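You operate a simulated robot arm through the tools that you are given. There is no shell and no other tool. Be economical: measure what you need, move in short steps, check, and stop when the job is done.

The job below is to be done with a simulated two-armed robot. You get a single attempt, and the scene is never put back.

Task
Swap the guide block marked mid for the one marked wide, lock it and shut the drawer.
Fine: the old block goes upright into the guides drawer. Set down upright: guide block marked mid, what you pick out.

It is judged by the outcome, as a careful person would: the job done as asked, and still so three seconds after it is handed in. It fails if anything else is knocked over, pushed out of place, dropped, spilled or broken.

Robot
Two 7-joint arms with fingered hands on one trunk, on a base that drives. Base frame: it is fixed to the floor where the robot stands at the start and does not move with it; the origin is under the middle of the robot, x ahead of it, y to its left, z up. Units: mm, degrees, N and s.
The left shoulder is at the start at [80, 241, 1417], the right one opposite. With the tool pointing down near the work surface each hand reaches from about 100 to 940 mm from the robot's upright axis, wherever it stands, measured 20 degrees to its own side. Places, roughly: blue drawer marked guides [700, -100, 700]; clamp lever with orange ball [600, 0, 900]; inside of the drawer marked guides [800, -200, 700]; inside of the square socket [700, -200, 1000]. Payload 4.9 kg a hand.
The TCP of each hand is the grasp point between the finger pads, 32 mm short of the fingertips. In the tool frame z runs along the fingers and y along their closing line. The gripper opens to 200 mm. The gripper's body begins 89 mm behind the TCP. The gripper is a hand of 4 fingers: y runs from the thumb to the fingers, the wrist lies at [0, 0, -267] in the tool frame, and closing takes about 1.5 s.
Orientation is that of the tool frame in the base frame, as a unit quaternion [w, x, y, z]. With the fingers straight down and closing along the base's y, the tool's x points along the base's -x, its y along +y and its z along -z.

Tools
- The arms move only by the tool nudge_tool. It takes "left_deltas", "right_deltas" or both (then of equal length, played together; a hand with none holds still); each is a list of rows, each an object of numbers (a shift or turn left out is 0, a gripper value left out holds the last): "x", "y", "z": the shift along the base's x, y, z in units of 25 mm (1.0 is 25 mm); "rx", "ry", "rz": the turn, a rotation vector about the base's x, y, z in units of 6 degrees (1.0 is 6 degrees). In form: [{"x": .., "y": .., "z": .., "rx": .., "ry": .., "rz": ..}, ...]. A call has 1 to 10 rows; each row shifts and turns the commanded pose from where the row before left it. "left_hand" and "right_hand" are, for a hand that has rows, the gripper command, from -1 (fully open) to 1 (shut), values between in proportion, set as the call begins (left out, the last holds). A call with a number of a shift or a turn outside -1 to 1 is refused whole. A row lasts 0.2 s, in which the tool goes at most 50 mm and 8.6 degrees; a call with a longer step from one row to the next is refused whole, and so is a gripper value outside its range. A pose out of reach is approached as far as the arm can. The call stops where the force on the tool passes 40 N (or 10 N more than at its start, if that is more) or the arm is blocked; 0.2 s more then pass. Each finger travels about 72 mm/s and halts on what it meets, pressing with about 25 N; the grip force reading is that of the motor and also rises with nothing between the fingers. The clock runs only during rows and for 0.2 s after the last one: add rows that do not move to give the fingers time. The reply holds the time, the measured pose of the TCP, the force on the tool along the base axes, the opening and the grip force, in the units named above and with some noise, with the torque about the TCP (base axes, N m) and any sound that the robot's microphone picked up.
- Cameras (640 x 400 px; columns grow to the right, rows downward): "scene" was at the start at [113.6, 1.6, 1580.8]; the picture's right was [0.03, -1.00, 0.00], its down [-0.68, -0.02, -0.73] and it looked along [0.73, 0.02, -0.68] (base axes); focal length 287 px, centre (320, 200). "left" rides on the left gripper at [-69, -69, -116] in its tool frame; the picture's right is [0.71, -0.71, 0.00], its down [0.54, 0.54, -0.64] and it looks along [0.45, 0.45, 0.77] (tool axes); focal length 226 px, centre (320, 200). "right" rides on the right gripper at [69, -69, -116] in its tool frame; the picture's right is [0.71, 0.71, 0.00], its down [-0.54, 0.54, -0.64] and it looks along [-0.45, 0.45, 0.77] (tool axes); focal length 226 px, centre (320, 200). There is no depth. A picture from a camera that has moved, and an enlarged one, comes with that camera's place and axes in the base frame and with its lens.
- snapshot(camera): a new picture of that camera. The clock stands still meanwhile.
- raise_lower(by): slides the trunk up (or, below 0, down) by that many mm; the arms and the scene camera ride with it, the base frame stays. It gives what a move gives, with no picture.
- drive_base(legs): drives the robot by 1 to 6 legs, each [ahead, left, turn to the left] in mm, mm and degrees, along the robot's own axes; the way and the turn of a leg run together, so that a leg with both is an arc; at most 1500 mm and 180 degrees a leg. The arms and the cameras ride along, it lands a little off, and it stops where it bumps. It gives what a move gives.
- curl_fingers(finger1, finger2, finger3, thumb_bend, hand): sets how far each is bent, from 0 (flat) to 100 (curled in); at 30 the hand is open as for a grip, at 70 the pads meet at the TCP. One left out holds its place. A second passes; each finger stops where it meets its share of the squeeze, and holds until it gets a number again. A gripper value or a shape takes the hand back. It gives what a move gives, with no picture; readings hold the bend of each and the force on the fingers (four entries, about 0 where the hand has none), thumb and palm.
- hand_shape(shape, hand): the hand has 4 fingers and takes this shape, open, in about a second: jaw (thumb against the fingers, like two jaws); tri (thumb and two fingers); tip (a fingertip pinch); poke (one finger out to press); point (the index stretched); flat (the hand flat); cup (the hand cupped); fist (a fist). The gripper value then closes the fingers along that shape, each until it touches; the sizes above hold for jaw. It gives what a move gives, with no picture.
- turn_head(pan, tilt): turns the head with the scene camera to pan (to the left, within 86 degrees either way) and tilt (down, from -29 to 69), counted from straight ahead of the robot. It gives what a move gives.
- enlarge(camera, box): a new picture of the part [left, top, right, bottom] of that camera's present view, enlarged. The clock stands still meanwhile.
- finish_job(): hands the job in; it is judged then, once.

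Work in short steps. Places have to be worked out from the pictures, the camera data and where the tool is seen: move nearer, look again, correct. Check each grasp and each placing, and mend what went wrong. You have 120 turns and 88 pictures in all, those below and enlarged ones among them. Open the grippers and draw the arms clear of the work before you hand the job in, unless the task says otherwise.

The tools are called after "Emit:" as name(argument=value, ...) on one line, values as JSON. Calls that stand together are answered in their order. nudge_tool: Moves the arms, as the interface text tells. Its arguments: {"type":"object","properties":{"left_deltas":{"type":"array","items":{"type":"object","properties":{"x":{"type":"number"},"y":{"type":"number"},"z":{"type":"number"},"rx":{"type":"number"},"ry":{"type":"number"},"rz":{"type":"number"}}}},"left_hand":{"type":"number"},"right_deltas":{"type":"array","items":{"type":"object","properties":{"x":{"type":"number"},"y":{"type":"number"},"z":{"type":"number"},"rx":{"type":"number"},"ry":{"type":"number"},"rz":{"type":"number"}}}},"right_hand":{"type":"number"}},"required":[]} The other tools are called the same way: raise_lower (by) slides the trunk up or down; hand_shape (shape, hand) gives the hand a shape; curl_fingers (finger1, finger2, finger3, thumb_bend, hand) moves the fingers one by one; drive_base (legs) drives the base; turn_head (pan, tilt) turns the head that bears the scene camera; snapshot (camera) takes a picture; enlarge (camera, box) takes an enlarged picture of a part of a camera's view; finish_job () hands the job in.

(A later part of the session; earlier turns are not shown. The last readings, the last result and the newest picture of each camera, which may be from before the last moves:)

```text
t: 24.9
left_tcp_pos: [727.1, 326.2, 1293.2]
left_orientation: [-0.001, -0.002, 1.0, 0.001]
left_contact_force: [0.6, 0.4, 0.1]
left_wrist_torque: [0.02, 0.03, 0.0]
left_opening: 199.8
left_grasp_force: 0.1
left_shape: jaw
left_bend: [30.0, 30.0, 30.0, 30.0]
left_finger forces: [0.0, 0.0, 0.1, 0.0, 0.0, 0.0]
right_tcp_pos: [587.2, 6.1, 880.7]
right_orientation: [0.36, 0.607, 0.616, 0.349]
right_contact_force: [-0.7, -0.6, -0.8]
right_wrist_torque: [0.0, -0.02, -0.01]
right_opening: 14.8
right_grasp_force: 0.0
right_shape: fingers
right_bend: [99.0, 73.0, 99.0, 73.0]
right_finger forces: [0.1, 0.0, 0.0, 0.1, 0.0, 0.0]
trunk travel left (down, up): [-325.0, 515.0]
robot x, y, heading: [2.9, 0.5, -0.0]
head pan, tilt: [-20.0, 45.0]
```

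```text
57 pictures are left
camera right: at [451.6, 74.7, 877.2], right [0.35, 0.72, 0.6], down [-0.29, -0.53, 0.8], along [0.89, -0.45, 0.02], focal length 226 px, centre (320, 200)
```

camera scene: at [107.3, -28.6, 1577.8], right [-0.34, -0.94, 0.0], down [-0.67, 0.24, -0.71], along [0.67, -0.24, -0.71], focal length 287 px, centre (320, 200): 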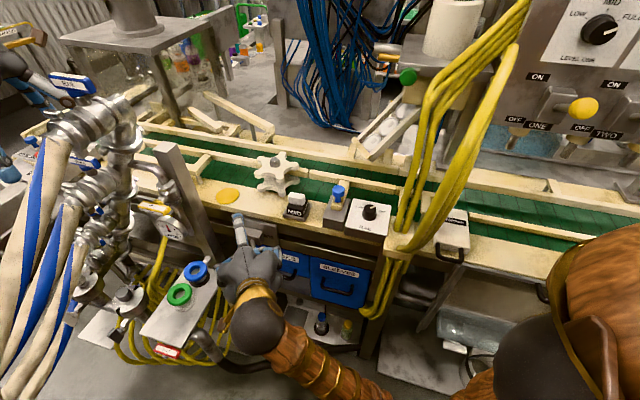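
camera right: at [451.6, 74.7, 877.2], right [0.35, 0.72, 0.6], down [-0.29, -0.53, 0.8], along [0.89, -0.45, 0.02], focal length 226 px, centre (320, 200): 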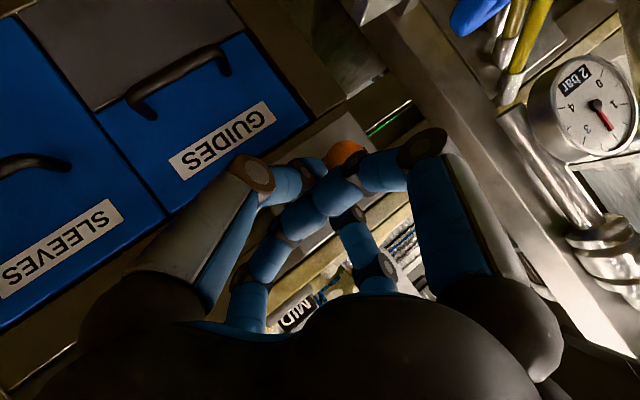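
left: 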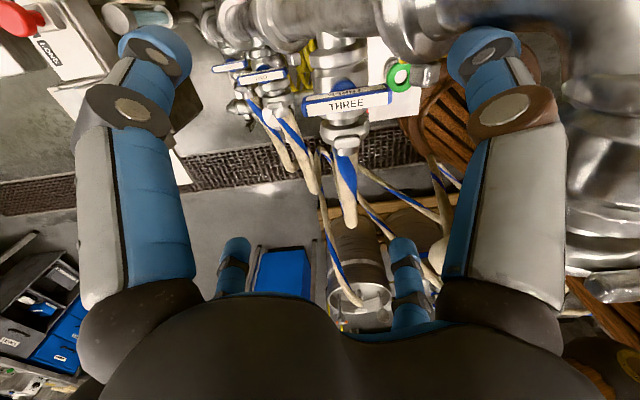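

The ball moved left to about y=34, easily. I keep pushing toward FREE.

Emit:
nudge_tool(right_deltas=[{"y": 0.4}, {"y": 0.4}, {"y": 0.4, "x": 0.2}, {"y": 0.4, "x": 0.2}])

Emit:
snapshot(camera="right")

```text
t: 25.9
left_tcp_pos: [726.1, 326.9, 1293.1]
left_orientation: [0.001, -0.001, 1.0, 0.0]
left_contact_force: [-0.1, 0.2, -0.3]
left_wrist_torque: [0.0, 0.05, 0.01]
left_opening: 199.9
left_grasp_force: 0.0
left_shape: jaw
left_bend: [30.0, 30.0, 30.0, 30.0]
left_finger forces: [0.1, 0.0, 0.1, 0.0, 0.0, 0.0]
right_tcp_pos: [598.5, 46.6, 879.8]
right_orientation: [0.36, 0.607, 0.616, 0.349]
right_contact_force: [0.2, -0.3, -0.2]
right_wrist_torque: [-0.03, 0.0, -0.05]
right_opening: 14.7
right_grasp_force: 0.1
right_shape: fingers
right_bend: [99.0, 73.0, 99.0, 73.0]
right_finger forces: [0.0, 0.1, 0.1, 0.0, 0.0, 0.0]
trunk travel left (down, up): [-325.0, 515.0]
robot x, y, heading: [0.4, 0.5, 0.1]
head pan, tilt: [-20.0, 45.0]
```

```text
56 pictures are left
camera right: at [462.3, 115.4, 877.0], right [0.35, 0.72, 0.6], down [-0.29, -0.53, 0.8], along [0.89, -0.45, 0.02], focal length 226 px, centre (320, 200)
```

right: 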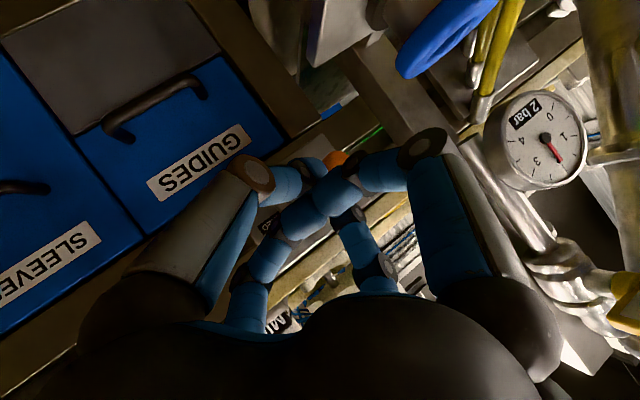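

The ball moved further. I draw back and check the lever.

Emit:
nudge_tool(right_deltas=[{"y": -0.8}, {"x": -0.9, "y": -0.5, "z": 0.5}, {"x": -0.9, "y": -1, "z": 0.5}, {"x": -0.9, "y": -1, "z": 0.5}])

Emit:
enlarge(camera="right", box=[200, 20, 480, 200])

Emit:
enlarge(camera="scene", box=[200, 180, 360, 310])

```text
t: 26.9
left_tcp_pos: [724.8, 324.9, 1294.8]
left_orientation: [0.001, -0.002, 1.0, 0.0]
left_contact_force: [-0.6, 0.2, -0.4]
left_wrist_torque: [-0.01, -0.04, 0.03]
left_opening: 200.0
left_grasp_force: 0.0
left_shape: jaw
left_bend: [30.0, 30.0, 30.0, 30.0]
left_finger forces: [0.0, 0.1, 0.1, 0.1, 0.0, 0.0]
right_tcp_pos: [529.0, -37.4, 919.0]
right_orientation: [0.359, 0.608, 0.616, 0.349]
right_contact_force: [-0.2, 0.4, -0.7]
right_wrist_torque: [0.02, 0.0, 0.05]
right_opening: 14.6
right_grasp_force: 0.0
right_shape: fingers
right_bend: [99.0, 73.0, 99.0, 73.0]
right_finger forces: [0.0, 0.1, 0.0, 0.1, 0.1, 0.0]
trunk travel left (down, up): [-325.0, 515.0]
robot x, y, heading: [-2.2, 0.7, 0.2]
head pan, tilt: [-20.0, 45.0]
```

```text
2.22 times, centred on (340, 110) of right
camera zoom: at [394.1, 31.0, 915.4], right [0.35, 0.72, 0.6], down [-0.29, -0.53, 0.8], along [0.89, -0.45, 0.02], focal length 502 px, centre (276, 400)
```

zoom: 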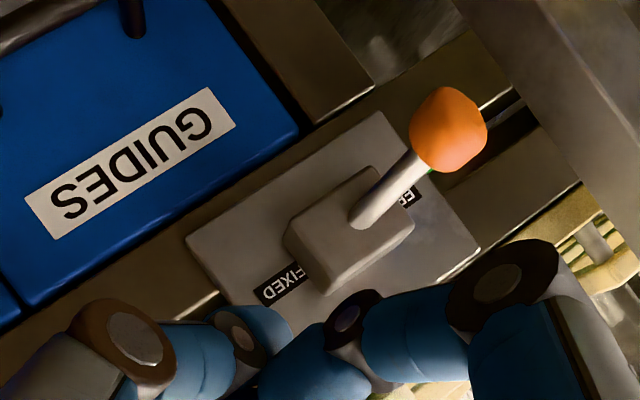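

```text
3.08 times, centred on (280, 245) of scene
camera zoom: at [106.2, -29.1, 1577.8], right [-0.34, -0.94, 0.0], down [-0.67, 0.24, -0.71], along [0.67, -0.24, -0.71], focal length 882 px, centre (443, 62)
```

zoom: 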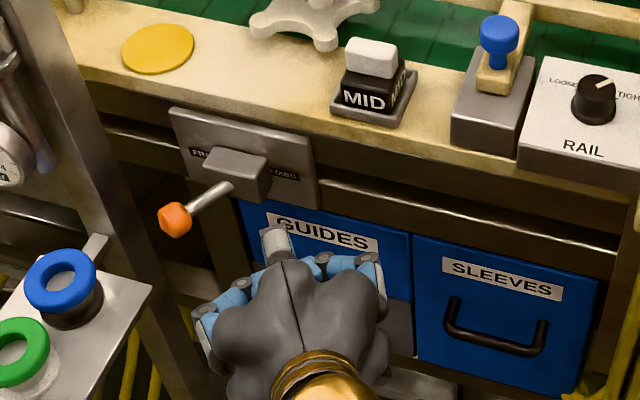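

The lever now leans left, to FREE. Next the GUIDES handle, at about (650, -78, 680): I go down in front of it with more pitch.

Emit:
nudge_tool(right_deltas=[{"y": -0.3, "z": -0.9, "ry": -0.4}, {"y": -0.3, "z": -0.9, "ry": -0.4}, {"y": -0.3, "z": -0.9, "ry": -0.4}, {"y": -0.3, "z": -0.9, "ry": -0.4}, {"y": -0.3, "z": -0.9, "ry": -0.4}, {"z": -0.9, "ry": -0.4}, {"z": -0.9, "ry": -0.4}, {"z": -0.9}, {"z": -0.9}])

Emit:
curl_fingers(hand="right", finger2=45, thumb_bend=45)

Emit:
snapshot(camera="right")

Emit:
snapshot(camera="scene")

```text
t: 28.9
left_tcp_pos: [727.5, 325.8, 1294.6]
left_orientation: [-0.001, -0.002, 1.0, 0.0]
left_contact_force: [0.4, -0.3, 1.4]
left_wrist_torque: [0.01, 0.03, -0.01]
left_opening: 200.0
left_grasp_force: 0.1
left_shape: jaw
left_bend: [30.0, 30.0, 30.0, 30.0]
left_finger forces: [0.1, 0.0, 0.0, 0.1, 0.1, 0.0]
right_tcp_pos: [532.2, -73.2, 714.9]
right_orientation: [0.446, 0.55, 0.557, 0.434]
right_contact_force: [0.5, -0.4, 0.5]
right_wrist_torque: [-0.01, -0.02, 0.01]
right_opening: 14.4
right_grasp_force: 0.0
right_shape: fingers
right_bend: [99.0, 73.0, 99.0, 73.0]
right_finger forces: [0.0, 0.0, 0.1, 0.0, 0.0, 0.0]
trunk travel left (down, up): [-325.0, 515.0]
robot x, y, heading: [2.9, 0.1, 0.3]
head pan, tilt: [-20.0, 45.0]
```

```text
t: 29.9
left_tcp_pos: [726.7, 326.5, 1293.3]
left_orientation: [0.0, -0.002, 1.0, 0.0]
left_contact_force: [0.7, 0.3, -0.1]
left_wrist_torque: [-0.05, 0.02, 0.0]
left_opening: 199.8
left_grasp_force: 0.0
left_shape: jaw
left_bend: [30.0, 30.0, 30.0, 30.0]
left_finger forces: [0.1, 0.0, 0.0, 0.0, 0.0, 0.0]
right_tcp_pos: [533.4, -71.8, 716.0]
right_orientation: [0.445, 0.55, 0.558, 0.433]
right_contact_force: [0.0, 0.0, -0.4]
right_wrist_torque: [-0.06, 0.01, -0.02]
right_opening: 67.9
right_grasp_force: 0.0
right_shape: fingers
right_bend: [99.0, 45.0, 99.0, 45.0]
right_finger forces: [0.0, 0.0, 0.0, 0.0, 0.0, 0.0]
trunk travel left (down, up): [-325.0, 515.0]
robot x, y, heading: [1.1, 1.1, 0.5]
head pan, tilt: [-20.0, 45.0]
```

```text
53 pictures are left
camera right: at [404.0, -4.5, 673.2], right [0.16, 0.72, 0.67], down [-0.51, -0.53, 0.68], along [0.85, -0.45, 0.28], focal length 226 px, centre (320, 200)
```

right: 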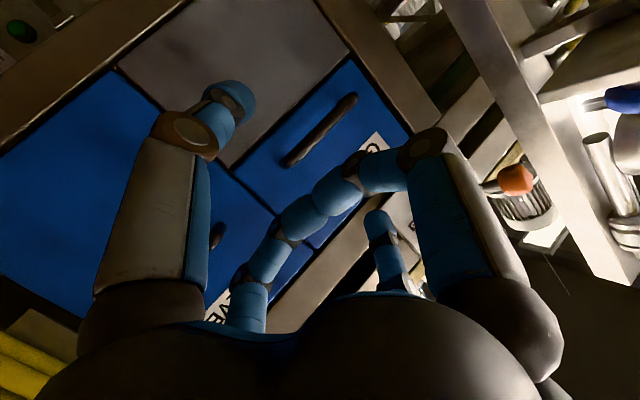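

```text
52 pictures are left
camera scene: at [107.5, -28.4, 1577.7], right [-0.34, -0.94, 0.0], down [-0.67, 0.24, -0.71], along [0.67, -0.24, -0.71], focal length 287 px, centre (320, 200)
```

scene: 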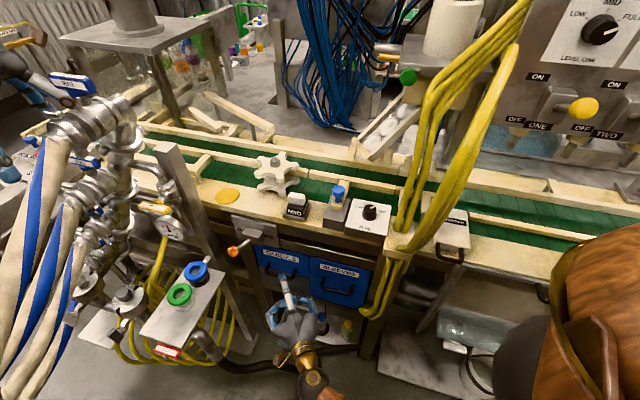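

The handle bar spans y -125 to -30 at z 690. I advance with the pinch open around it.

Emit:
nudge_tool(right_deltas=[{"x": 0.9, "z": -0.24}, {"x": 0.9, "z": -0.24}, {"x": 0.9, "z": -0.24}, {"x": 0.7, "z": -0.24}, {"x": 0.5}])

Emit:
snapshot(camera="right")

```text
t: 31.0
left_tcp_pos: [721.5, 325.0, 1296.0]
left_orientation: [0.002, 0.0, 1.0, -0.001]
left_contact_force: [-0.8, -0.7, 0.5]
left_wrist_torque: [-0.02, -0.01, 0.0]
left_opening: 200.0
left_grasp_force: 0.0
left_shape: jaw
left_bend: [30.0, 30.0, 30.0, 30.0]
left_finger forces: [0.0, 0.0, 0.0, 0.0, 0.0, 0.0]
right_tcp_pos: [609.8, -73.3, 694.0]
right_orientation: [0.447, 0.55, 0.557, 0.432]
right_contact_force: [-17.3, -1.4, 9.0]
right_wrist_torque: [-0.29, 0.01, -0.53]
right_opening: 69.6
right_grasp_force: 9.7
right_shape: fingers
right_bend: [99.0, 45.0, 100.0, 45.0]
right_finger forces: [0.0, 0.0, 18.7, 0.0, 0.1, 0.0]
trunk travel left (down, up): [-325.0, 515.0]
robot x, y, heading: [0.2, -1.7, 0.3]
head pan, tilt: [-20.0, 45.0]
stopped in row 5 (right hand): the force on the tool passed its limit at 52 N (the readings are from after the stop); the commanded pose is now the measured one
```

```text
51 pictures are left
camera right: at [481.6, -5.1, 651.5], right [0.16, 0.72, 0.67], down [-0.51, -0.52, 0.68], along [0.85, -0.45, 0.28], focal length 226 px, centre (320, 200)
```

right: 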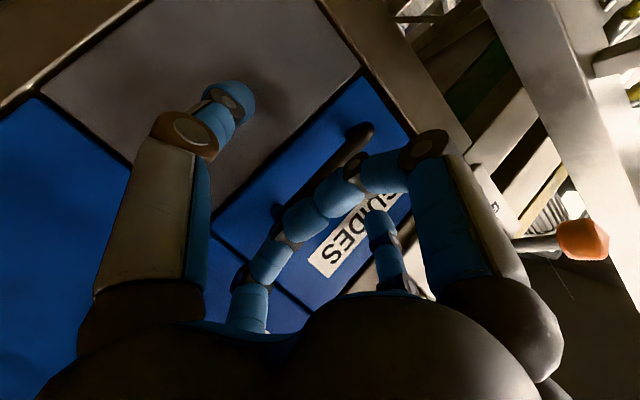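

Curled finger 3 rests on the bar, so the bar lies about 12 mm beyond the TCP, still within the fingertips' reach. I ease back 3 mm and pinch.

Emit:
nudge_tool(right_deltas=[{"x": -0.1}])

Emit:
curl_fingers(hand="right", finger2=76, thumb_bend=76)

Emit:
snapshot(camera="right")

```text
t: 31.4
left_tcp_pos: [725.2, 325.2, 1295.8]
left_orientation: [0.001, -0.001, 1.0, 0.0]
left_contact_force: [0.0, 0.2, 0.5]
left_wrist_torque: [0.03, -0.01, 0.02]
left_opening: 200.0
left_grasp_force: 0.0
left_shape: jaw
left_bend: [30.0, 30.0, 30.0, 30.0]
left_finger forces: [0.0, 0.0, 0.0, 0.0, 0.0, 0.1]
right_tcp_pos: [608.6, -73.9, 693.5]
right_orientation: [0.447, 0.55, 0.557, 0.433]
right_contact_force: [-11.3, -2.5, 7.5]
right_wrist_torque: [-0.28, 0.0, -0.35]
right_opening: 70.1
right_grasp_force: 6.8
right_shape: fingers
right_bend: [99.0, 45.0, 100.0, 45.0]
right_finger forces: [0.0, 0.1, 13.8, 0.0, 0.0, 0.0]
trunk travel left (down, up): [-325.0, 515.0]
robot x, y, heading: [-2.6, 1.3, 0.3]
head pan, tilt: [-20.0, 45.0]
```

```text
t: 32.4
left_tcp_pos: [725.3, 325.4, 1295.1]
left_orientation: [0.002, -0.001, 1.0, 0.0]
left_contact_force: [-0.2, -0.3, -0.6]
left_wrist_torque: [-0.03, 0.05, 0.03]
left_opening: 200.0
left_grasp_force: 0.0
left_shape: jaw
left_bend: [30.0, 30.0, 30.0, 30.0]
left_finger forces: [0.0, 0.0, 0.0, 0.0, 0.0, 0.1]
right_tcp_pos: [609.8, -73.5, 692.8]
right_orientation: [0.446, 0.551, 0.557, 0.432]
right_contact_force: [-11.0, -2.0, 7.6]
right_wrist_torque: [-0.25, -0.02, -0.37]
right_opening: 18.9
right_grasp_force: 16.8
right_shape: fingers
right_bend: [99.0, 67.0, 100.0, 69.0]
right_finger forces: [0.0, 8.4, 17.1, 0.1, 8.4, 0.0]
trunk travel left (down, up): [-325.0, 515.0]
robot x, y, heading: [0.8, -0.7, 0.2]
head pan, tilt: [-20.0, 45.0]
```

```text
50 pictures are left
camera right: at [481.2, -4.9, 650.9], right [0.16, 0.72, 0.67], down [-0.51, -0.52, 0.69], along [0.85, -0.45, 0.28], focal length 226 px, centre (320, 200)
```

right: 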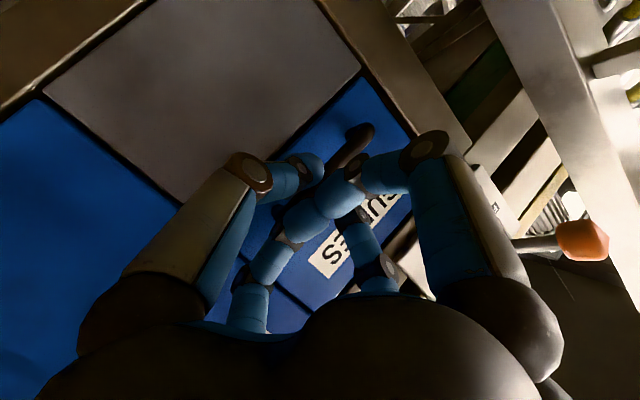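

The pinch stopped at 19 mm, so something is between. I pull back gently and check.

Emit:
nudge_tool(right_deltas=[{"x": -0.3}, {"x": -0.4}, {"x": -0.4}, {"x": -0.4}])

Emit:
snapshot(camera="right")

```text
t: 33.4
left_tcp_pos: [725.9, 325.7, 1294.2]
left_orientation: [-0.001, -0.002, 1.0, 0.0]
left_contact_force: [-0.2, 0.5, -0.1]
left_wrist_torque: [0.01, -0.03, 0.01]
left_opening: 200.0
left_grasp_force: 0.2
left_shape: jaw
left_bend: [30.0, 30.0, 30.0, 30.0]
left_finger forces: [0.1, 0.1, 0.0, 0.0, 0.0, 0.1]
right_tcp_pos: [572.2, -74.1, 692.1]
right_orientation: [0.446, 0.552, 0.557, 0.431]
right_contact_force: [0.4, -0.1, -0.7]
right_wrist_torque: [0.0, 0.01, 0.0]
right_opening: 10.7
right_grasp_force: 0.0
right_shape: fingers
right_bend: [99.0, 69.0, 99.0, 75.0]
right_finger forces: [0.0, 0.0, 0.0, 0.1, 0.0, 0.0]
trunk travel left (down, up): [-325.0, 515.0]
robot x, y, heading: [1.0, -1.8, 0.2]
head pan, tilt: [-20.0, 45.0]
```

```text
49 pictures are left
camera right: at [443.6, -5.7, 650.1], right [0.17, 0.72, 0.67], down [-0.5, -0.52, 0.69], along [0.85, -0.45, 0.28], focal length 226 px, centre (320, 200)
```

right: 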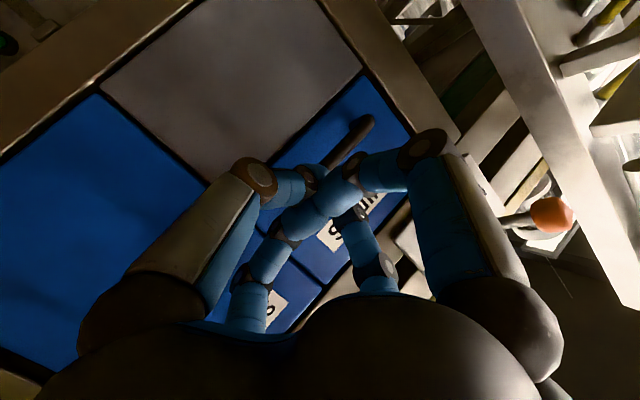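

The pinch was too shallow, because the curled side fingers hit the bar. I'll roll the hand 45° so that all four fingers straddle the bar, two above and two below.

Emit:
nudge_tool(right_deltas=[{"x": -1, "rx": -0.97, "rz": 0.23}, {"x": -1, "rx": -0.97, "rz": 0.23}, {"rx": -0.97, "rz": 0.23}, {"rx": -0.97, "rz": 0.23}, {"rx": -0.97, "rz": 0.23}, {"rx": -0.97, "rz": 0.23}, {"rx": -0.97, "rz": 0.23}, {"rx": -0.5, "rz": 0.12}])

Emit:
hand_shape(hand="right", shape="jaw")

Emit:
nudge_tool(right_deltas=[{}, {}, {}], right_hand=-0.3)

Emit:
snapshot(camera="right")

```text
t: 35.2
left_tcp_pos: [726.0, 325.3, 1293.3]
left_orientation: [0.0, -0.001, 1.0, 0.0]
left_contact_force: [-0.8, -0.2, 0.8]
left_wrist_torque: [-0.03, 0.01, 0.03]
left_opening: 199.9
left_grasp_force: 0.0
left_shape: jaw
left_bend: [30.0, 30.0, 30.0, 30.0]
left_finger forces: [0.1, 0.0, 0.1, 0.1, 0.0, 0.0]
right_tcp_pos: [521.4, -73.4, 692.1]
right_orientation: [0.579, 0.293, 0.725, 0.231]
right_contact_force: [0.0, 0.1, 1.0]
right_wrist_torque: [0.01, -0.03, 0.0]
right_opening: 10.7
right_grasp_force: 0.1
right_shape: fingers
right_bend: [99.0, 69.0, 99.0, 75.0]
right_finger forces: [0.0, 0.0, 0.0, 0.1, 0.0, 0.1]
trunk travel left (down, up): [-325.0, 515.0]
robot x, y, heading: [3.9, 2.2, 0.4]
head pan, tilt: [-20.0, 45.0]
```

```text
t: 36.1
left_tcp_pos: [727.4, 325.8, 1294.5]
left_orientation: [0.0, -0.001, 1.0, -0.001]
left_contact_force: [0.5, -0.5, -0.2]
left_wrist_torque: [-0.01, 0.03, 0.02]
left_opening: 199.9
left_grasp_force: 0.1
left_shape: jaw
left_bend: [30.0, 30.0, 30.0, 30.0]
left_finger forces: [0.0, 0.1, 0.0, 0.2, 0.1, 0.1]
right_tcp_pos: [522.3, -73.5, 692.4]
right_orientation: [0.579, 0.295, 0.725, 0.23]
right_contact_force: [0.6, -0.3, -0.1]
right_wrist_torque: [0.0, 0.01, 0.04]
right_opening: 200.1
right_grasp_force: 0.0
right_shape: jaw
right_bend: [30.0, 30.0, 30.0, 30.0]
right_finger forces: [0.0, 0.0, 0.0, 0.0, 0.1, 0.0]
trunk travel left (down, up): [-325.0, 515.0]
robot x, y, heading: [1.4, 3.0, 0.2]
head pan, tilt: [-20.0, 45.0]
```

```text
t: 36.9
left_tcp_pos: [726.4, 325.8, 1293.8]
left_orientation: [0.0, -0.001, 1.0, 0.0]
left_contact_force: [0.2, -0.3, 0.7]
left_wrist_torque: [0.06, -0.01, -0.04]
left_opening: 200.1
left_grasp_force: 0.1
left_shape: jaw
left_bend: [30.0, 30.0, 30.0, 30.0]
left_finger forces: [0.0, 0.0, 0.0, 0.0, 0.0, 0.0]
right_tcp_pos: [521.2, -73.8, 691.9]
right_orientation: [0.579, 0.294, 0.725, 0.232]
right_contact_force: [0.5, 0.0, -1.4]
right_wrist_torque: [-0.01, -0.03, 0.0]
right_opening: 131.1
right_grasp_force: 0.1
right_shape: jaw
right_bend: [32.0, 32.0, 32.0, 30.0]
right_finger forces: [0.1, 0.0, 0.0, 0.1, 0.1, 0.0]
trunk travel left (down, up): [-325.0, 515.0]
robot x, y, heading: [-1.6, 1.3, 0.2]
head pan, tilt: [-20.0, 45.0]
```

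```text
48 pictures are left
camera right: at [387.3, -75.1, 622.7], right [0.0, 1.0, -0.02], down [-0.46, 0.02, 0.89], along [0.89, 0.01, 0.46], focal length 226 px, centre (320, 200)
```

right: 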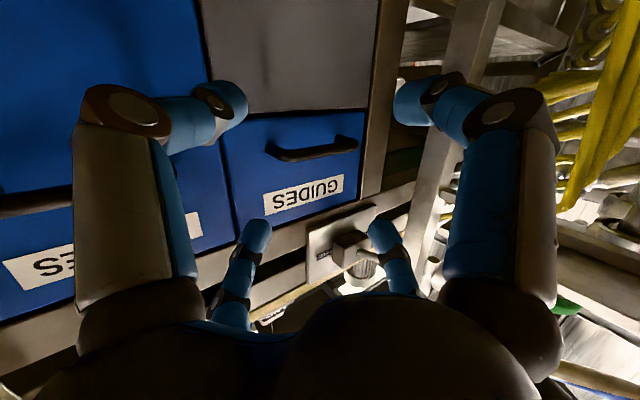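

The view is good; the bar centre is at about (622, -82, 686). I advance with the four fingers open around it.

Emit:
nudge_tool(right_deltas=[{"x": 1, "y": -0.3, "z": -0.2}, {"x": 1}, {"x": 1}, {"x": 0.6}, {"x": 0.4}, {"x": 0.3}])

Emit:
snapshot(camera="right")

```text
t: 38.2
left_tcp_pos: [723.0, 327.4, 1295.0]
left_orientation: [0.0, -0.002, 1.0, 0.0]
left_contact_force: [0.8, 0.6, -0.9]
left_wrist_torque: [-0.01, 0.03, -0.02]
left_opening: 200.0
left_grasp_force: 0.0
left_shape: jaw
left_bend: [30.0, 30.0, 30.0, 30.0]
left_finger forces: [0.0, 0.1, 0.0, 0.1, 0.0, 0.1]
right_tcp_pos: [618.6, -73.6, 683.8]
right_orientation: [0.576, 0.289, 0.728, 0.234]
right_contact_force: [-22.4, 10.8, 1.9]
right_wrist_torque: [-0.51, -0.96, -0.6]
right_opening: 125.5
right_grasp_force: 0.0
right_shape: jaw
right_bend: [32.0, 32.0, 37.0, 30.0]
right_finger forces: [0.1, 0.0, 24.8, 0.0, 0.0, 0.0]
trunk travel left (down, up): [-325.0, 515.0]
robot x, y, heading: [-0.6, 0.9, -0.1]
head pan, tilt: [-20.0, 45.0]
stopped in row 6 (right hand): the force on the tool passed its limit at 46 N (the readings are from after the stop); the commanded pose is now the measured one
```

```text
47 pictures are left
camera right: at [484.0, -76.4, 615.4], right [-0.01, 1.0, -0.02], down [-0.45, 0.01, 0.89], along [0.89, 0.02, 0.45], focal length 226 px, centre (320, 200)
```

right: 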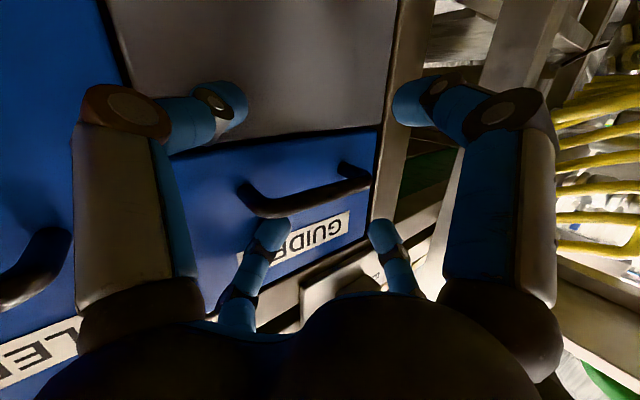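

The bar is now at the TCP, and one fingertip touches the drawer front. I ease back a little and close all four fingers.

Emit:
nudge_tool(right_deltas=[{"x": -0.2}])

Emit:
nudge_tool(right_deltas=[{}, {}, {}, {}, {}, {}, {}, {}], right_hand=1)

Emit:
snapshot(camera="right")

```text
t: 38.6
left_tcp_pos: [725.0, 327.8, 1293.3]
left_orientation: [0.0, -0.002, 1.0, 0.001]
left_contact_force: [0.7, 0.1, -0.4]
left_wrist_torque: [0.01, 0.0, -0.03]
left_opening: 199.9
left_grasp_force: 0.0
left_shape: jaw
left_bend: [30.0, 30.0, 30.0, 30.0]
left_finger forces: [0.0, 0.0, 0.0, 0.0, 0.1, 0.0]
right_tcp_pos: [616.1, -77.0, 685.3]
right_orientation: [0.576, 0.291, 0.727, 0.232]
right_contact_force: [-9.5, 11.9, -1.6]
right_wrist_torque: [-0.37, -0.26, 0.02]
right_opening: 125.2
right_grasp_force: 0.0
right_shape: jaw
right_bend: [32.0, 32.0, 38.0, 30.0]
right_finger forces: [0.1, 0.0, 13.8, 0.0, 0.0, 0.0]
trunk travel left (down, up): [-325.0, 515.0]
robot x, y, heading: [0.7, -0.4, 0.4]
head pan, tilt: [-20.0, 45.0]
```

```text
t: 40.4
left_tcp_pos: [724.9, 325.5, 1293.5]
left_orientation: [0.0, -0.001, 1.0, 0.0]
left_contact_force: [0.2, 0.3, -0.1]
left_wrist_torque: [0.0, 0.01, 0.01]
left_opening: 199.8
left_grasp_force: 0.1
left_shape: jaw
left_bend: [30.0, 30.0, 30.0, 30.0]
left_finger forces: [0.0, 0.0, 0.0, 0.0, 0.0, 0.1]
right_tcp_pos: [618.0, -76.9, 684.2]
right_orientation: [0.576, 0.292, 0.727, 0.233]
right_contact_force: [2.3, 3.3, -5.7]
right_wrist_torque: [0.01, 0.08, 0.18]
right_opening: 7.8
right_grasp_force: 24.5
right_shape: jaw
right_bend: [70.0, 54.0, 87.0, 70.0]
right_finger forces: [0.1, 19.6, 5.6, 0.0, 0.0, 0.0]
trunk travel left (down, up): [-325.0, 515.0]
robot x, y, heading: [-1.3, 2.9, 0.2]
head pan, tilt: [-20.0, 45.0]
```

```text
46 pictures are left
camera right: at [482.6, -79.6, 615.5], right [-0.01, 1.0, -0.02], down [-0.45, 0.02, 0.89], along [0.89, 0.01, 0.45], focal length 226 px, centre (320, 200)
```

right: 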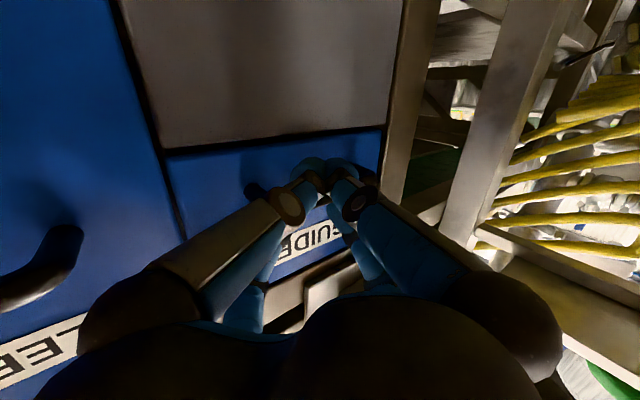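

The fingers closed round the bar. I pull slowly and watch.

Emit:
nudge_tool(right_deltas=[{"x": -0.3}, {"x": -0.4}, {"x": -0.4}, {"x": -0.4}])

Emit:
snapshot(camera="right")

```text
t: 41.1
left_tcp_pos: [724.0, 330.9, 1293.4]
left_orientation: [0.0, -0.003, 1.0, 0.001]
left_contact_force: [-0.2, 0.1, 1.0]
left_wrist_torque: [0.02, -0.03, -0.02]
left_opening: 200.3
left_grasp_force: 0.0
left_shape: jaw
left_bend: [30.0, 30.0, 30.0, 30.0]
left_finger forces: [0.0, 0.0, 0.0, 0.0, 0.0, 0.0]
right_tcp_pos: [596.4, -64.4, 683.5]
right_orientation: [0.573, 0.286, 0.73, 0.24]
right_contact_force: [11.4, 14.0, -12.4]
right_wrist_torque: [-0.07, 0.25, 0.32]
right_opening: 7.4
right_grasp_force: 25.2
right_shape: jaw
right_bend: [70.0, 54.0, 87.0, 70.0]
right_finger forces: [39.9, 19.8, 5.4, 0.1, 0.0, 0.0]
trunk travel left (down, up): [-325.0, 515.0]
robot x, y, heading: [0.1, 3.4, 0.5]
head pan, tilt: [-20.0, 45.0]
stopped in row 3 (right hand): the force on the tool passed its limit at 44 N (the readings are from after the stop); the commanded pose is now the measured one
```

```text
45 pictures are left
camera right: at [461.6, -69.6, 615.2], right [-0.03, 1.0, -0.02], down [-0.45, 0.0, 0.89], along [0.89, 0.03, 0.45], focal length 226 px, centre (320, 200)
```

right: 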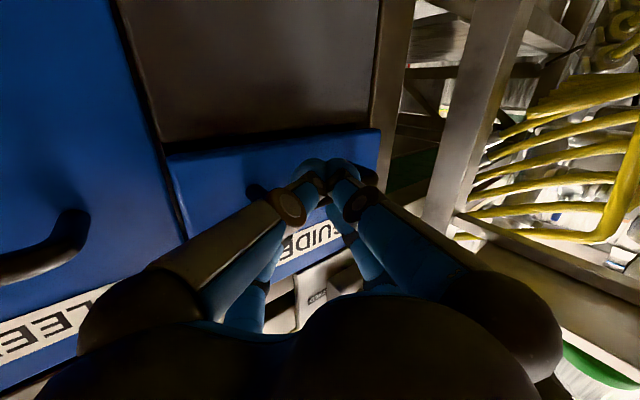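

The drawer came out about 20 mm. I keep pulling, straightening the drift to the left.

Emit:
nudge_tool(right_deltas=[{"y": -0.3, "x": -0.2}, {"x": -0.3}, {"x": -0.3}, {"x": -0.3}, {"x": -0.3}, {"x": -0.3}, {"x": -0.3}, {"x": -0.3}])

```text
t: 41.5
left_tcp_pos: [724.8, 333.2, 1292.8]
left_orientation: [0.0, -0.004, 1.0, -0.001]
left_contact_force: [-0.3, -0.2, -0.2]
left_wrist_torque: [0.01, -0.01, 0.0]
left_opening: 199.8
left_grasp_force: 0.1
left_shape: jaw
left_bend: [30.0, 30.0, 30.0, 30.0]
left_finger forces: [0.0, 0.1, 0.0, 0.1, 0.0, 0.1]
right_tcp_pos: [592.6, -63.8, 685.4]
right_orientation: [0.571, 0.282, 0.731, 0.244]
right_contact_force: [10.1, 13.0, -14.8]
right_wrist_torque: [-0.09, 0.3, 0.28]
right_opening: 7.7
right_grasp_force: 25.2
right_shape: jaw
right_bend: [70.0, 55.0, 87.0, 70.0]
right_finger forces: [0.0, 18.6, 5.2, 0.0, 0.0, 0.0]
trunk travel left (down, up): [-325.0, 515.0]
robot x, y, heading: [-0.7, -2.2, 0.9]
head pan, tilt: [-20.0, 45.0]
stopped in row 1 (right hand): the force on the tool passed its limit at 44 N (the readings are from after the stop); the commanded pose is now the measured one
```

The force is higher than expected and the base twists. I look at the whole scene.

Emit:
turn_head(pan=-15, tilt=55)

Emit:
snapshot(camera="scene")

```text
t: 42.2
left_tcp_pos: [726.6, 331.6, 1291.7]
left_orientation: [-0.001, -0.004, 1.0, -0.001]
left_contact_force: [-0.1, -0.3, -0.3]
left_wrist_torque: [0.03, 0.03, 0.02]
left_opening: 199.9
left_grasp_force: 0.1
left_shape: jaw
left_bend: [30.0, 30.0, 30.0, 30.0]
left_finger forces: [0.0, 0.0, 0.0, 0.0, 0.1, 0.0]
right_tcp_pos: [594.0, -63.7, 683.3]
right_orientation: [0.572, 0.282, 0.731, 0.244]
right_contact_force: [12.5, 17.8, -17.4]
right_wrist_torque: [-0.05, 0.3, 0.44]
right_opening: 7.5
right_grasp_force: 25.1
right_shape: jaw
right_bend: [70.0, 54.0, 87.0, 70.0]
right_finger forces: [39.6, 19.0, 5.0, 0.0, 0.1, 0.1]
trunk travel left (down, up): [-325.0, 515.0]
robot x, y, heading: [1.8, 2.3, 0.5]
head pan, tilt: [-15.0, 55.0]
```

```text
44 pictures are left
camera scene: at [103.7, -15.8, 1564.1], right [-0.25, -0.97, 0.0], down [-0.79, 0.2, -0.57], along [0.55, -0.14, -0.82], focal length 287 px, centre (320, 200)
```

scene: 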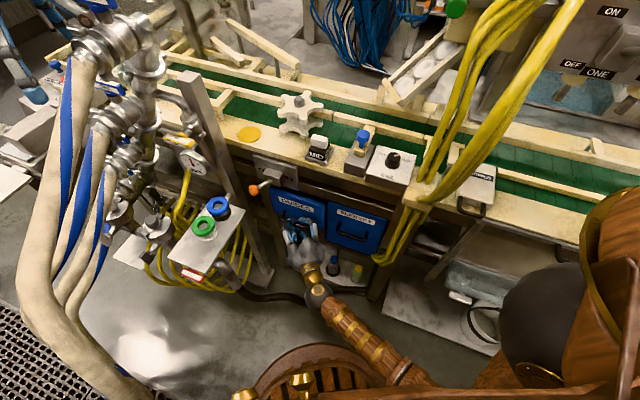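

The drawer is open by about 25 mm and nothing seems to block the arm. I pull in smaller, slower steps.

Emit:
nudge_tool(right_deltas=[{"x": -0.12}, {"x": -0.12}, {"x": -0.12}, {"x": -0.12}, {"x": -0.12}, {"x": -0.12}, {"x": -0.12}, {"x": -0.12}, {"x": -0.12}, {"x": -0.12}])

Emit:
snapshot(camera="right")

```text
t: 42.7
left_tcp_pos: [725.4, 332.8, 1294.7]
left_orientation: [-0.001, -0.005, 1.0, 0.001]
left_contact_force: [-0.3, 0.5, 0.4]
left_wrist_torque: [0.02, -0.04, 0.02]
left_opening: 199.8
left_grasp_force: 0.1
left_shape: jaw
left_bend: [30.0, 30.0, 30.0, 30.0]
left_finger forces: [0.1, 0.0, 0.0, 0.1, 0.1, 0.0]
right_tcp_pos: [589.7, -61.1, 683.9]
right_orientation: [0.57, 0.28, 0.732, 0.247]
right_contact_force: [11.5, 13.6, -17.8]
right_wrist_torque: [-0.11, 0.35, 0.27]
right_opening: 7.3
right_grasp_force: 25.4
right_shape: jaw
right_bend: [70.0, 55.0, 87.0, 70.0]
right_finger forces: [40.5, 18.6, 5.1, 0.1, 0.0, 0.0]
trunk travel left (down, up): [-325.0, 515.0]
robot x, y, heading: [-2.6, 4.1, 0.6]
head pan, tilt: [-15.0, 55.0]
stopped in row 2 (right hand): the force on the tool passed its limit at 41 N (the readings are from after the stop); the commanded pose is now the measured one
```

```text
43 pictures are left
camera right: at [454.6, -67.1, 615.5], right [-0.05, 1.0, -0.01], down [-0.45, -0.01, 0.89], along [0.89, 0.05, 0.45], focal length 226 px, centre (320, 200)
```

right: 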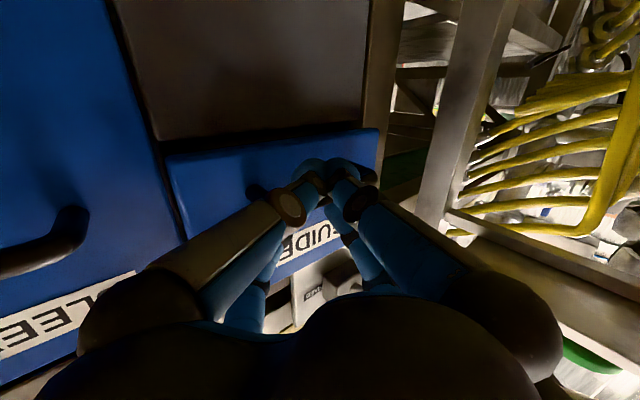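

The drawer slides askew: the table is turned, with its front normal about (-0.85, 0.52). I pull along that direction instead.

Emit:
nudge_tool(right_deltas=[{"x": -0.3, "y": 0.18}, {"x": -0.5, "y": 0.3}, {"x": -0.5, "y": 0.3}, {"x": -0.5, "y": 0.3}, {"x": -0.5, "y": 0.3}])

```text
t: 43.6
left_tcp_pos: [723.4, 333.2, 1293.8]
left_orientation: [0.0, -0.006, 1.0, 0.001]
left_contact_force: [-0.3, -0.1, 0.5]
left_wrist_torque: [0.0, -0.01, -0.02]
left_opening: 200.1
left_grasp_force: 0.0
left_shape: jaw
left_bend: [30.0, 30.0, 30.0, 30.0]
left_finger forces: [0.0, 0.1, 0.0, 0.1, 0.0, 0.1]
right_tcp_pos: [555.1, -35.2, 684.5]
right_orientation: [0.569, 0.277, 0.733, 0.249]
right_contact_force: [12.4, 16.8, -17.5]
right_wrist_torque: [-0.1, 0.32, 0.28]
right_opening: 7.7
right_grasp_force: 24.8
right_shape: jaw
right_bend: [70.0, 81.0, 87.0, 70.0]
right_finger forces: [40.0, 18.6, 5.0, 0.0, 0.1, 0.0]
trunk travel left (down, up): [-325.0, 515.0]
robot x, y, heading: [-1.5, -0.1, 0.7]
head pan, tilt: [-15.0, 55.0]
stopped in row 4 (right hand): the force on the tool passed its limit at 41 N (the readings are from after the stop); the commanded pose is now the measured one
```

It slid 43 mm. I relieve the side load a little and go on.

Emit:
nudge_tool(right_deltas=[{"y": 0.3, "z": -0.2}, {"z": -0.2, "y": 0.2}, {"x": -0.4, "y": 0.28}, {"x": -0.4, "y": 0.28}, {"x": -0.4, "y": 0.28}, {"x": -0.4, "y": 0.28}, {"x": -0.4, "y": 0.28}, {"x": -0.4, "y": 0.28}, {"x": -0.4, "y": 0.28}])

Emit:
snapshot(camera="scene")

```text
t: 45.6
left_tcp_pos: [722.5, 334.4, 1294.6]
left_orientation: [0.001, -0.006, 1.0, 0.0]
left_contact_force: [-0.1, -0.3, 0.5]
left_wrist_torque: [-0.01, -0.02, -0.01]
left_opening: 199.8
left_grasp_force: 0.0
left_shape: jaw
left_bend: [30.0, 30.0, 30.0, 30.0]
left_finger forces: [0.0, 0.0, 0.1, 0.1, 0.1, 0.0]
right_tcp_pos: [483.6, 23.3, 678.4]
right_orientation: [0.572, 0.279, 0.731, 0.249]
right_contact_force: [1.9, 2.2, 27.5]
right_wrist_torque: [-0.07, -0.6, 0.17]
right_opening: 8.7
right_grasp_force: 24.8
right_shape: jaw
right_bend: [70.0, 81.0, 87.0, 70.0]
right_finger forces: [0.0, 29.5, 9.4, 0.0, 0.0, 0.0]
trunk travel left (down, up): [-325.0, 515.0]
robot x, y, heading: [1.2, 0.5, 0.8]
head pan, tilt: [-15.0, 55.0]
```

```text
42 pictures are left
camera scene: at [98.5, -16.5, 1564.5], right [-0.25, -0.97, 0.0], down [-0.79, 0.2, -0.57], along [0.56, -0.14, -0.82], focal length 287 px, centre (320, 200)
```

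scene: 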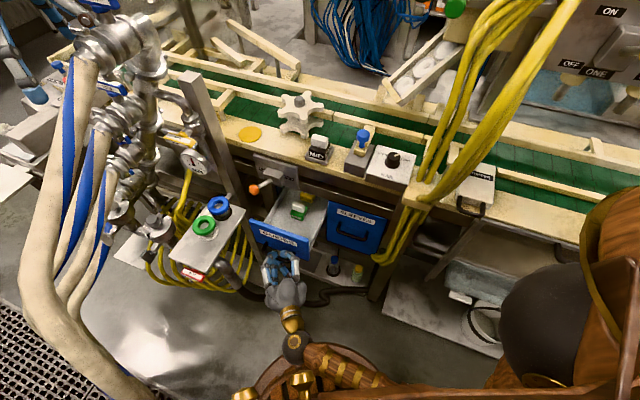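

The drawer is well open and blocks show inside. I take a closer look.

Emit:
enlarge(camera="scene", box=[240, 170, 360, 260])

```text
4.44 times, centred on (300, 215) of scene
camera zoom: at [98.5, -16.5, 1564.5], right [-0.25, -0.97, 0.0], down [-0.79, 0.2, -0.57], along [0.56, -0.14, -0.82], focal length 1274 px, centre (409, 133)
```

zoom: 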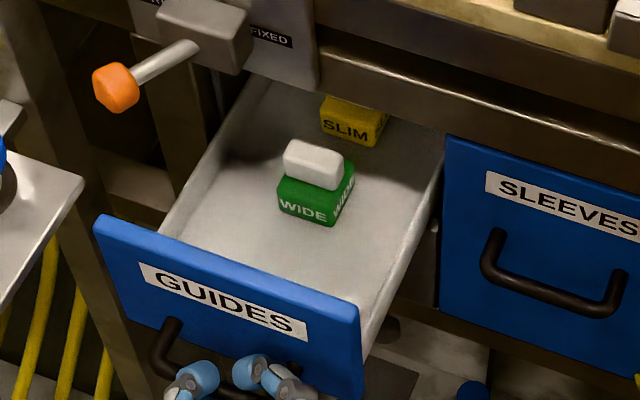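

WIDE (green) is upright in the drawer, SLIM behind it. The block is still too close under the table edge for the hand, so I pull the drawer out further.

Emit:
nudge_tool(right_deltas=[{"z": 0.2}, {"x": -0.4, "y": 0.28}, {"x": -0.4, "y": 0.28}, {"x": -0.4, "y": 0.28}, {"x": -0.4, "y": 0.28}, {"x": -0.4, "y": 0.28}, {"x": -0.4, "y": 0.28}, {"x": -0.4, "y": 0.28}, {"x": -0.4, "y": 0.28}, {"x": -0.4, "y": 0.28}])

Emit:
enlarge(camera="scene", box=[200, 160, 380, 295])

```text
t: 47.8
left_tcp_pos: [725.1, 333.5, 1293.0]
left_orientation: [-0.001, -0.006, 1.0, -0.001]
left_contact_force: [-0.2, 0.0, 0.7]
left_wrist_torque: [0.0, 0.0, 0.02]
left_opening: 200.1
left_grasp_force: 0.0
left_shape: jaw
left_bend: [30.0, 30.0, 30.0, 30.0]
left_finger forces: [0.1, 0.0, 0.0, 0.0, 0.1, 0.0]
right_tcp_pos: [396.8, 87.3, 680.7]
right_orientation: [0.571, 0.279, 0.731, 0.247]
right_contact_force: [8.9, 13.0, -3.1]
right_wrist_torque: [-0.22, 0.22, 0.43]
right_opening: 8.2
right_grasp_force: 24.8
right_shape: jaw
right_bend: [70.0, 81.0, 86.0, 70.0]
right_finger forces: [0.0, 21.3, 8.5, 0.0, 0.0, 0.0]
trunk travel left (down, up): [-325.0, 515.0]
robot x, y, heading: [1.4, 2.4, 0.8]
head pan, tilt: [-15.0, 55.0]
```

```text
2.96 times, centred on (290, 228) of scene
camera zoom: at [102.0, -15.0, 1564.2], right [-0.25, -0.97, 0.0], down [-0.79, 0.2, -0.57], along [0.55, -0.14, -0.82], focal length 850 px, centre (409, 118)
```

zoom: 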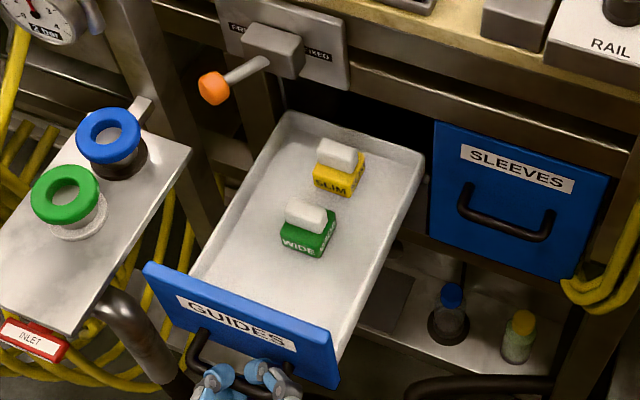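

The drawer is far enough out (274 mm along (-0.8, 0.6)). I release the handle and withdraw.

Emit:
nudge_tool(right_deltas=[{}, {}, {}, {}, {}, {}], right_hand=-0.3)

Emit:
nudge_tool(right_deltas=[{"x": -0.5}, {"x": -0.5}, {"x": -0.5}, {"x": -0.5}])

Emit:
snapshot(camera="right")

```text
t: 49.2
left_tcp_pos: [723.7, 332.4, 1294.0]
left_orientation: [0.0, -0.005, 1.0, 0.0]
left_contact_force: [0.0, 0.3, 0.0]
left_wrist_torque: [-0.02, -0.01, 0.02]
left_opening: 199.9
left_grasp_force: 0.0
left_shape: jaw
left_bend: [30.0, 30.0, 30.0, 30.0]
left_finger forces: [0.0, 0.0, 0.0, 0.0, 0.1, 0.1]
right_tcp_pos: [395.0, 86.0, 680.0]
right_orientation: [0.572, 0.279, 0.731, 0.248]
right_contact_force: [0.3, 0.6, -0.6]
right_wrist_torque: [0.02, 0.01, 0.05]
right_opening: 129.8
right_grasp_force: 0.0
right_shape: jaw
right_bend: [32.0, 32.0, 32.0, 30.0]
right_finger forces: [0.0, 0.0, 0.0, 0.1, 0.0, 0.0]
trunk travel left (down, up): [-325.0, 515.0]
robot x, y, heading: [1.2, 0.8, 0.9]
head pan, tilt: [-15.0, 55.0]
```

```text
t: 50.2
left_tcp_pos: [723.9, 332.6, 1294.1]
left_orientation: [0.0, -0.005, 1.0, -0.001]
left_contact_force: [0.9, -0.6, -0.6]
left_wrist_torque: [0.02, -0.03, -0.01]
left_opening: 199.7
left_grasp_force: 0.1
left_shape: jaw
left_bend: [30.0, 30.0, 30.0, 30.0]
left_finger forces: [0.0, 0.0, 0.1, 0.1, 0.1, 0.0]
right_tcp_pos: [346.3, 87.3, 681.2]
right_orientation: [0.572, 0.278, 0.731, 0.248]
right_contact_force: [-0.2, 0.3, -0.5]
right_wrist_torque: [-0.02, 0.01, 0.03]
right_opening: 129.8
right_grasp_force: 0.0
right_shape: jaw
right_bend: [32.0, 32.0, 32.0, 30.0]
right_finger forces: [0.0, 0.1, 0.0, 0.0, 0.0, 0.0]
trunk travel left (down, up): [-325.0, 515.0]
robot x, y, heading: [-2.6, 0.4, 0.5]
head pan, tilt: [-15.0, 55.0]
```

```text
39 pictures are left
camera right: at [211.8, 78.9, 612.3], right [-0.05, 1.0, -0.01], down [-0.46, -0.01, 0.89], along [0.89, 0.05, 0.46], focal length 226 px, centre (320, 200)
```

right: 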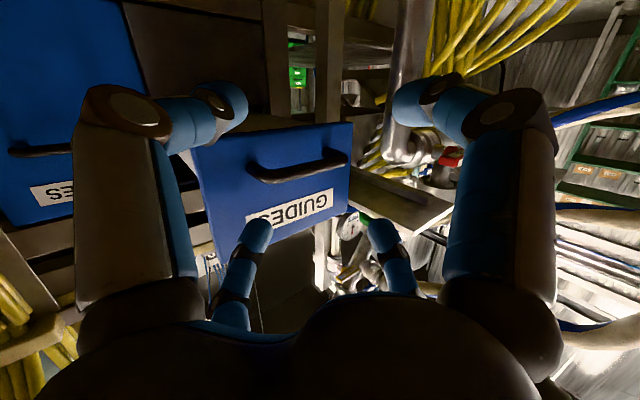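

Clear of the handle. I raise the hand and turn it fingers-down, with its axes along the turned table.

Emit:
nudge_tool(right_deltas=[{"z": 0.8, "y": -0.6}, {"z": 0.9, "y": -0.6, "ry": 1}, {"z": 1, "y": -0.6, "ry": 1}, {"z": 1, "y": -0.6, "ry": 1}, {"z": 1, "y": -0.6, "ry": 1, "x": 0.5}, {"z": 1, "y": -0.6, "ry": 1, "x": 0.5}, {"z": 1, "ry": 1, "x": 0.5}, {"z": 1, "ry": 1, "x": 0.5}, {"z": 1, "ry": 1, "x": 0.5}, {"z": 1, "ry": 1, "x": 0.5}])

Emit:
nudge_tool(right_deltas=[{"z": 1, "ry": 1, "x": 1}, {"z": 1, "ry": 1, "x": 1}, {"z": 1, "ry": 1, "x": 1}, {"z": 1, "ry": 0.5, "x": 1}, {"z": 1, "x": 1}, {"z": 1, "x": 1}, {"x": 1}, {"x": 1}])

Emit:
snapshot(camera="scene")

```text
t: 52.6
left_tcp_pos: [722.1, 333.9, 1294.2]
left_orientation: [0.0, -0.005, 1.0, 0.0]
left_contact_force: [0.2, 0.2, -0.4]
left_wrist_torque: [0.0, 0.0, -0.03]
left_opening: 200.1
left_grasp_force: 0.1
left_shape: jaw
left_bend: [30.0, 30.0, 30.0, 30.0]
left_finger forces: [0.1, 0.0, 0.0, 0.0, 0.0, 0.0]
right_tcp_pos: [327.8, 65.2, 896.2]
right_orientation: [0.174, 0.225, 0.953, 0.106]
right_contact_force: [0.4, -0.3, -1.2]
right_wrist_torque: [0.04, 0.04, -0.02]
right_opening: 129.8
right_grasp_force: 0.1
right_shape: jaw
right_bend: [32.0, 32.0, 32.0, 30.0]
right_finger forces: [0.0, 0.0, 0.1, 0.1, 0.0, 0.0]
right hand out of reach, approached as far as the arm can: row 10
trunk travel left (down, up): [-325.0, 515.0]
robot x, y, heading: [-2.5, 0.5, 0.7]
head pan, tilt: [-15.0, 55.0]
stopped in row 10 (right hand): the arm was blocked; the commanded pose is now the measured one
```

```text
t: 53.2
left_tcp_pos: [729.9, 333.7, 1292.2]
left_orientation: [-0.002, -0.009, 1.0, 0.002]
left_contact_force: [-1.0, 1.2, 0.0]
left_wrist_torque: [-0.27, -0.11, 0.02]
left_opening: 199.9
left_grasp_force: 0.0
left_shape: jaw
left_bend: [30.0, 30.0, 30.0, 30.0]
left_finger forces: [0.0, 0.1, 0.0, 0.0, 0.0, 0.1]
right_tcp_pos: [329.8, 88.2, 925.4]
right_orientation: [0.246, -0.036, 0.969, 0.013]
right_contact_force: [-0.2, 1.6, 0.2]
right_wrist_torque: [-0.12, -0.04, -0.04]
right_opening: 129.9
right_grasp_force: 0.0
right_shape: jaw
right_bend: [32.0, 32.0, 32.0, 30.0]
right_finger forces: [0.0, 0.1, 0.0, 0.1, 0.0, 0.0]
trunk travel left (down, up): [-325.0, 515.0]
robot x, y, heading: [1.9, 0.4, 0.8]
head pan, tilt: [-15.0, 55.0]
stopped in row 2 (right hand): the arm was blocked; the commanded pose is now the measured one
```

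```text
38 pictures are left
camera scene: at [110.0, -22.0, 1564.4], right [-0.24, -0.97, 0.0], down [-0.8, 0.2, -0.57], along [0.55, -0.14, -0.82], focal length 287 px, centre (320, 200)
```

scene: 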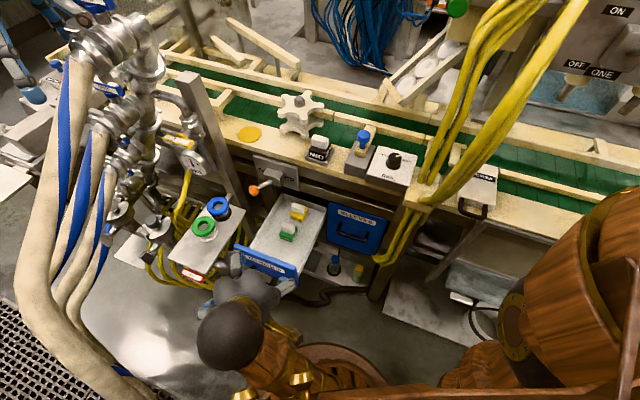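

The arm ran into its limits close to the body. I move the hand forward and to the right, where it has room.

Emit:
nudge_tool(right_deltas=[{"x": 0.8, "y": -0.5, "z": 0.3}, {"x": 0.8, "y": -0.5, "z": 0.5}, {"x": 0.8, "y": -0.5, "z": 0.5}, {"x": 0.8, "y": -0.5, "z": 0.8}, {"x": 0.8, "y": -0.5, "z": 0.8, "ry": 0.5}, {"x": 0.8, "y": -0.5, "z": 0.8, "ry": 1}, {"ry": 1, "z": 0.8}, {"ry": 1, "z": 0.8}, {"ry": 1, "z": 0.8}])

Emit:
snapshot(camera="scene")

```text
t: 55.2
left_tcp_pos: [726.0, 334.4, 1293.6]
left_orientation: [-0.001, -0.006, 1.0, 0.001]
left_contact_force: [0.9, -0.9, 0.2]
left_wrist_torque: [0.01, 0.03, 0.01]
left_opening: 199.9
left_grasp_force: 0.1
left_shape: jaw
left_bend: [30.0, 30.0, 30.0, 30.0]
left_finger forces: [0.0, 0.0, 0.0, 0.0, 0.1, 0.0]
right_tcp_pos: [442.8, 16.7, 1042.4]
right_orientation: [0.015, -0.028, 0.999, 0.018]
right_contact_force: [0.7, 0.3, -0.1]
right_wrist_torque: [-0.01, 0.07, -0.03]
right_opening: 130.1
right_grasp_force: 0.1
right_shape: jaw
right_bend: [32.0, 32.0, 32.0, 30.0]
right_finger forces: [0.1, 0.0, 0.0, 0.0, 0.1, 0.0]
right hand out of reach, approached as far as the arm can: row 9
trunk travel left (down, up): [-325.0, 515.0]
robot x, y, heading: [-0.2, 3.4, 0.7]
head pan, tilt: [-15.0, 55.0]
```

```text
37 pictures are left
camera scene: at [104.3, -16.8, 1564.1], right [-0.25, -0.97, 0.0], down [-0.79, 0.2, -0.57], along [0.55, -0.14, -0.82], focal length 287 px, centre (320, 200)
```

scene: 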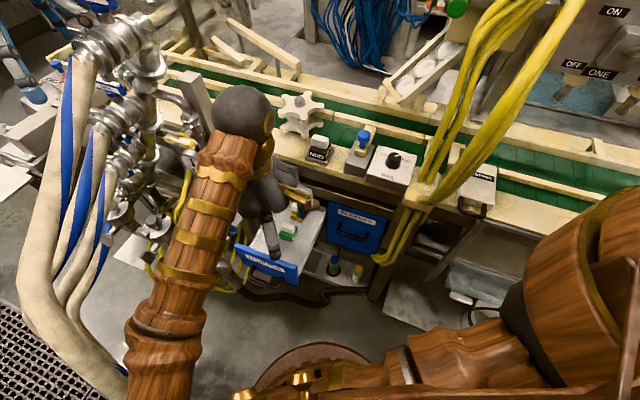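

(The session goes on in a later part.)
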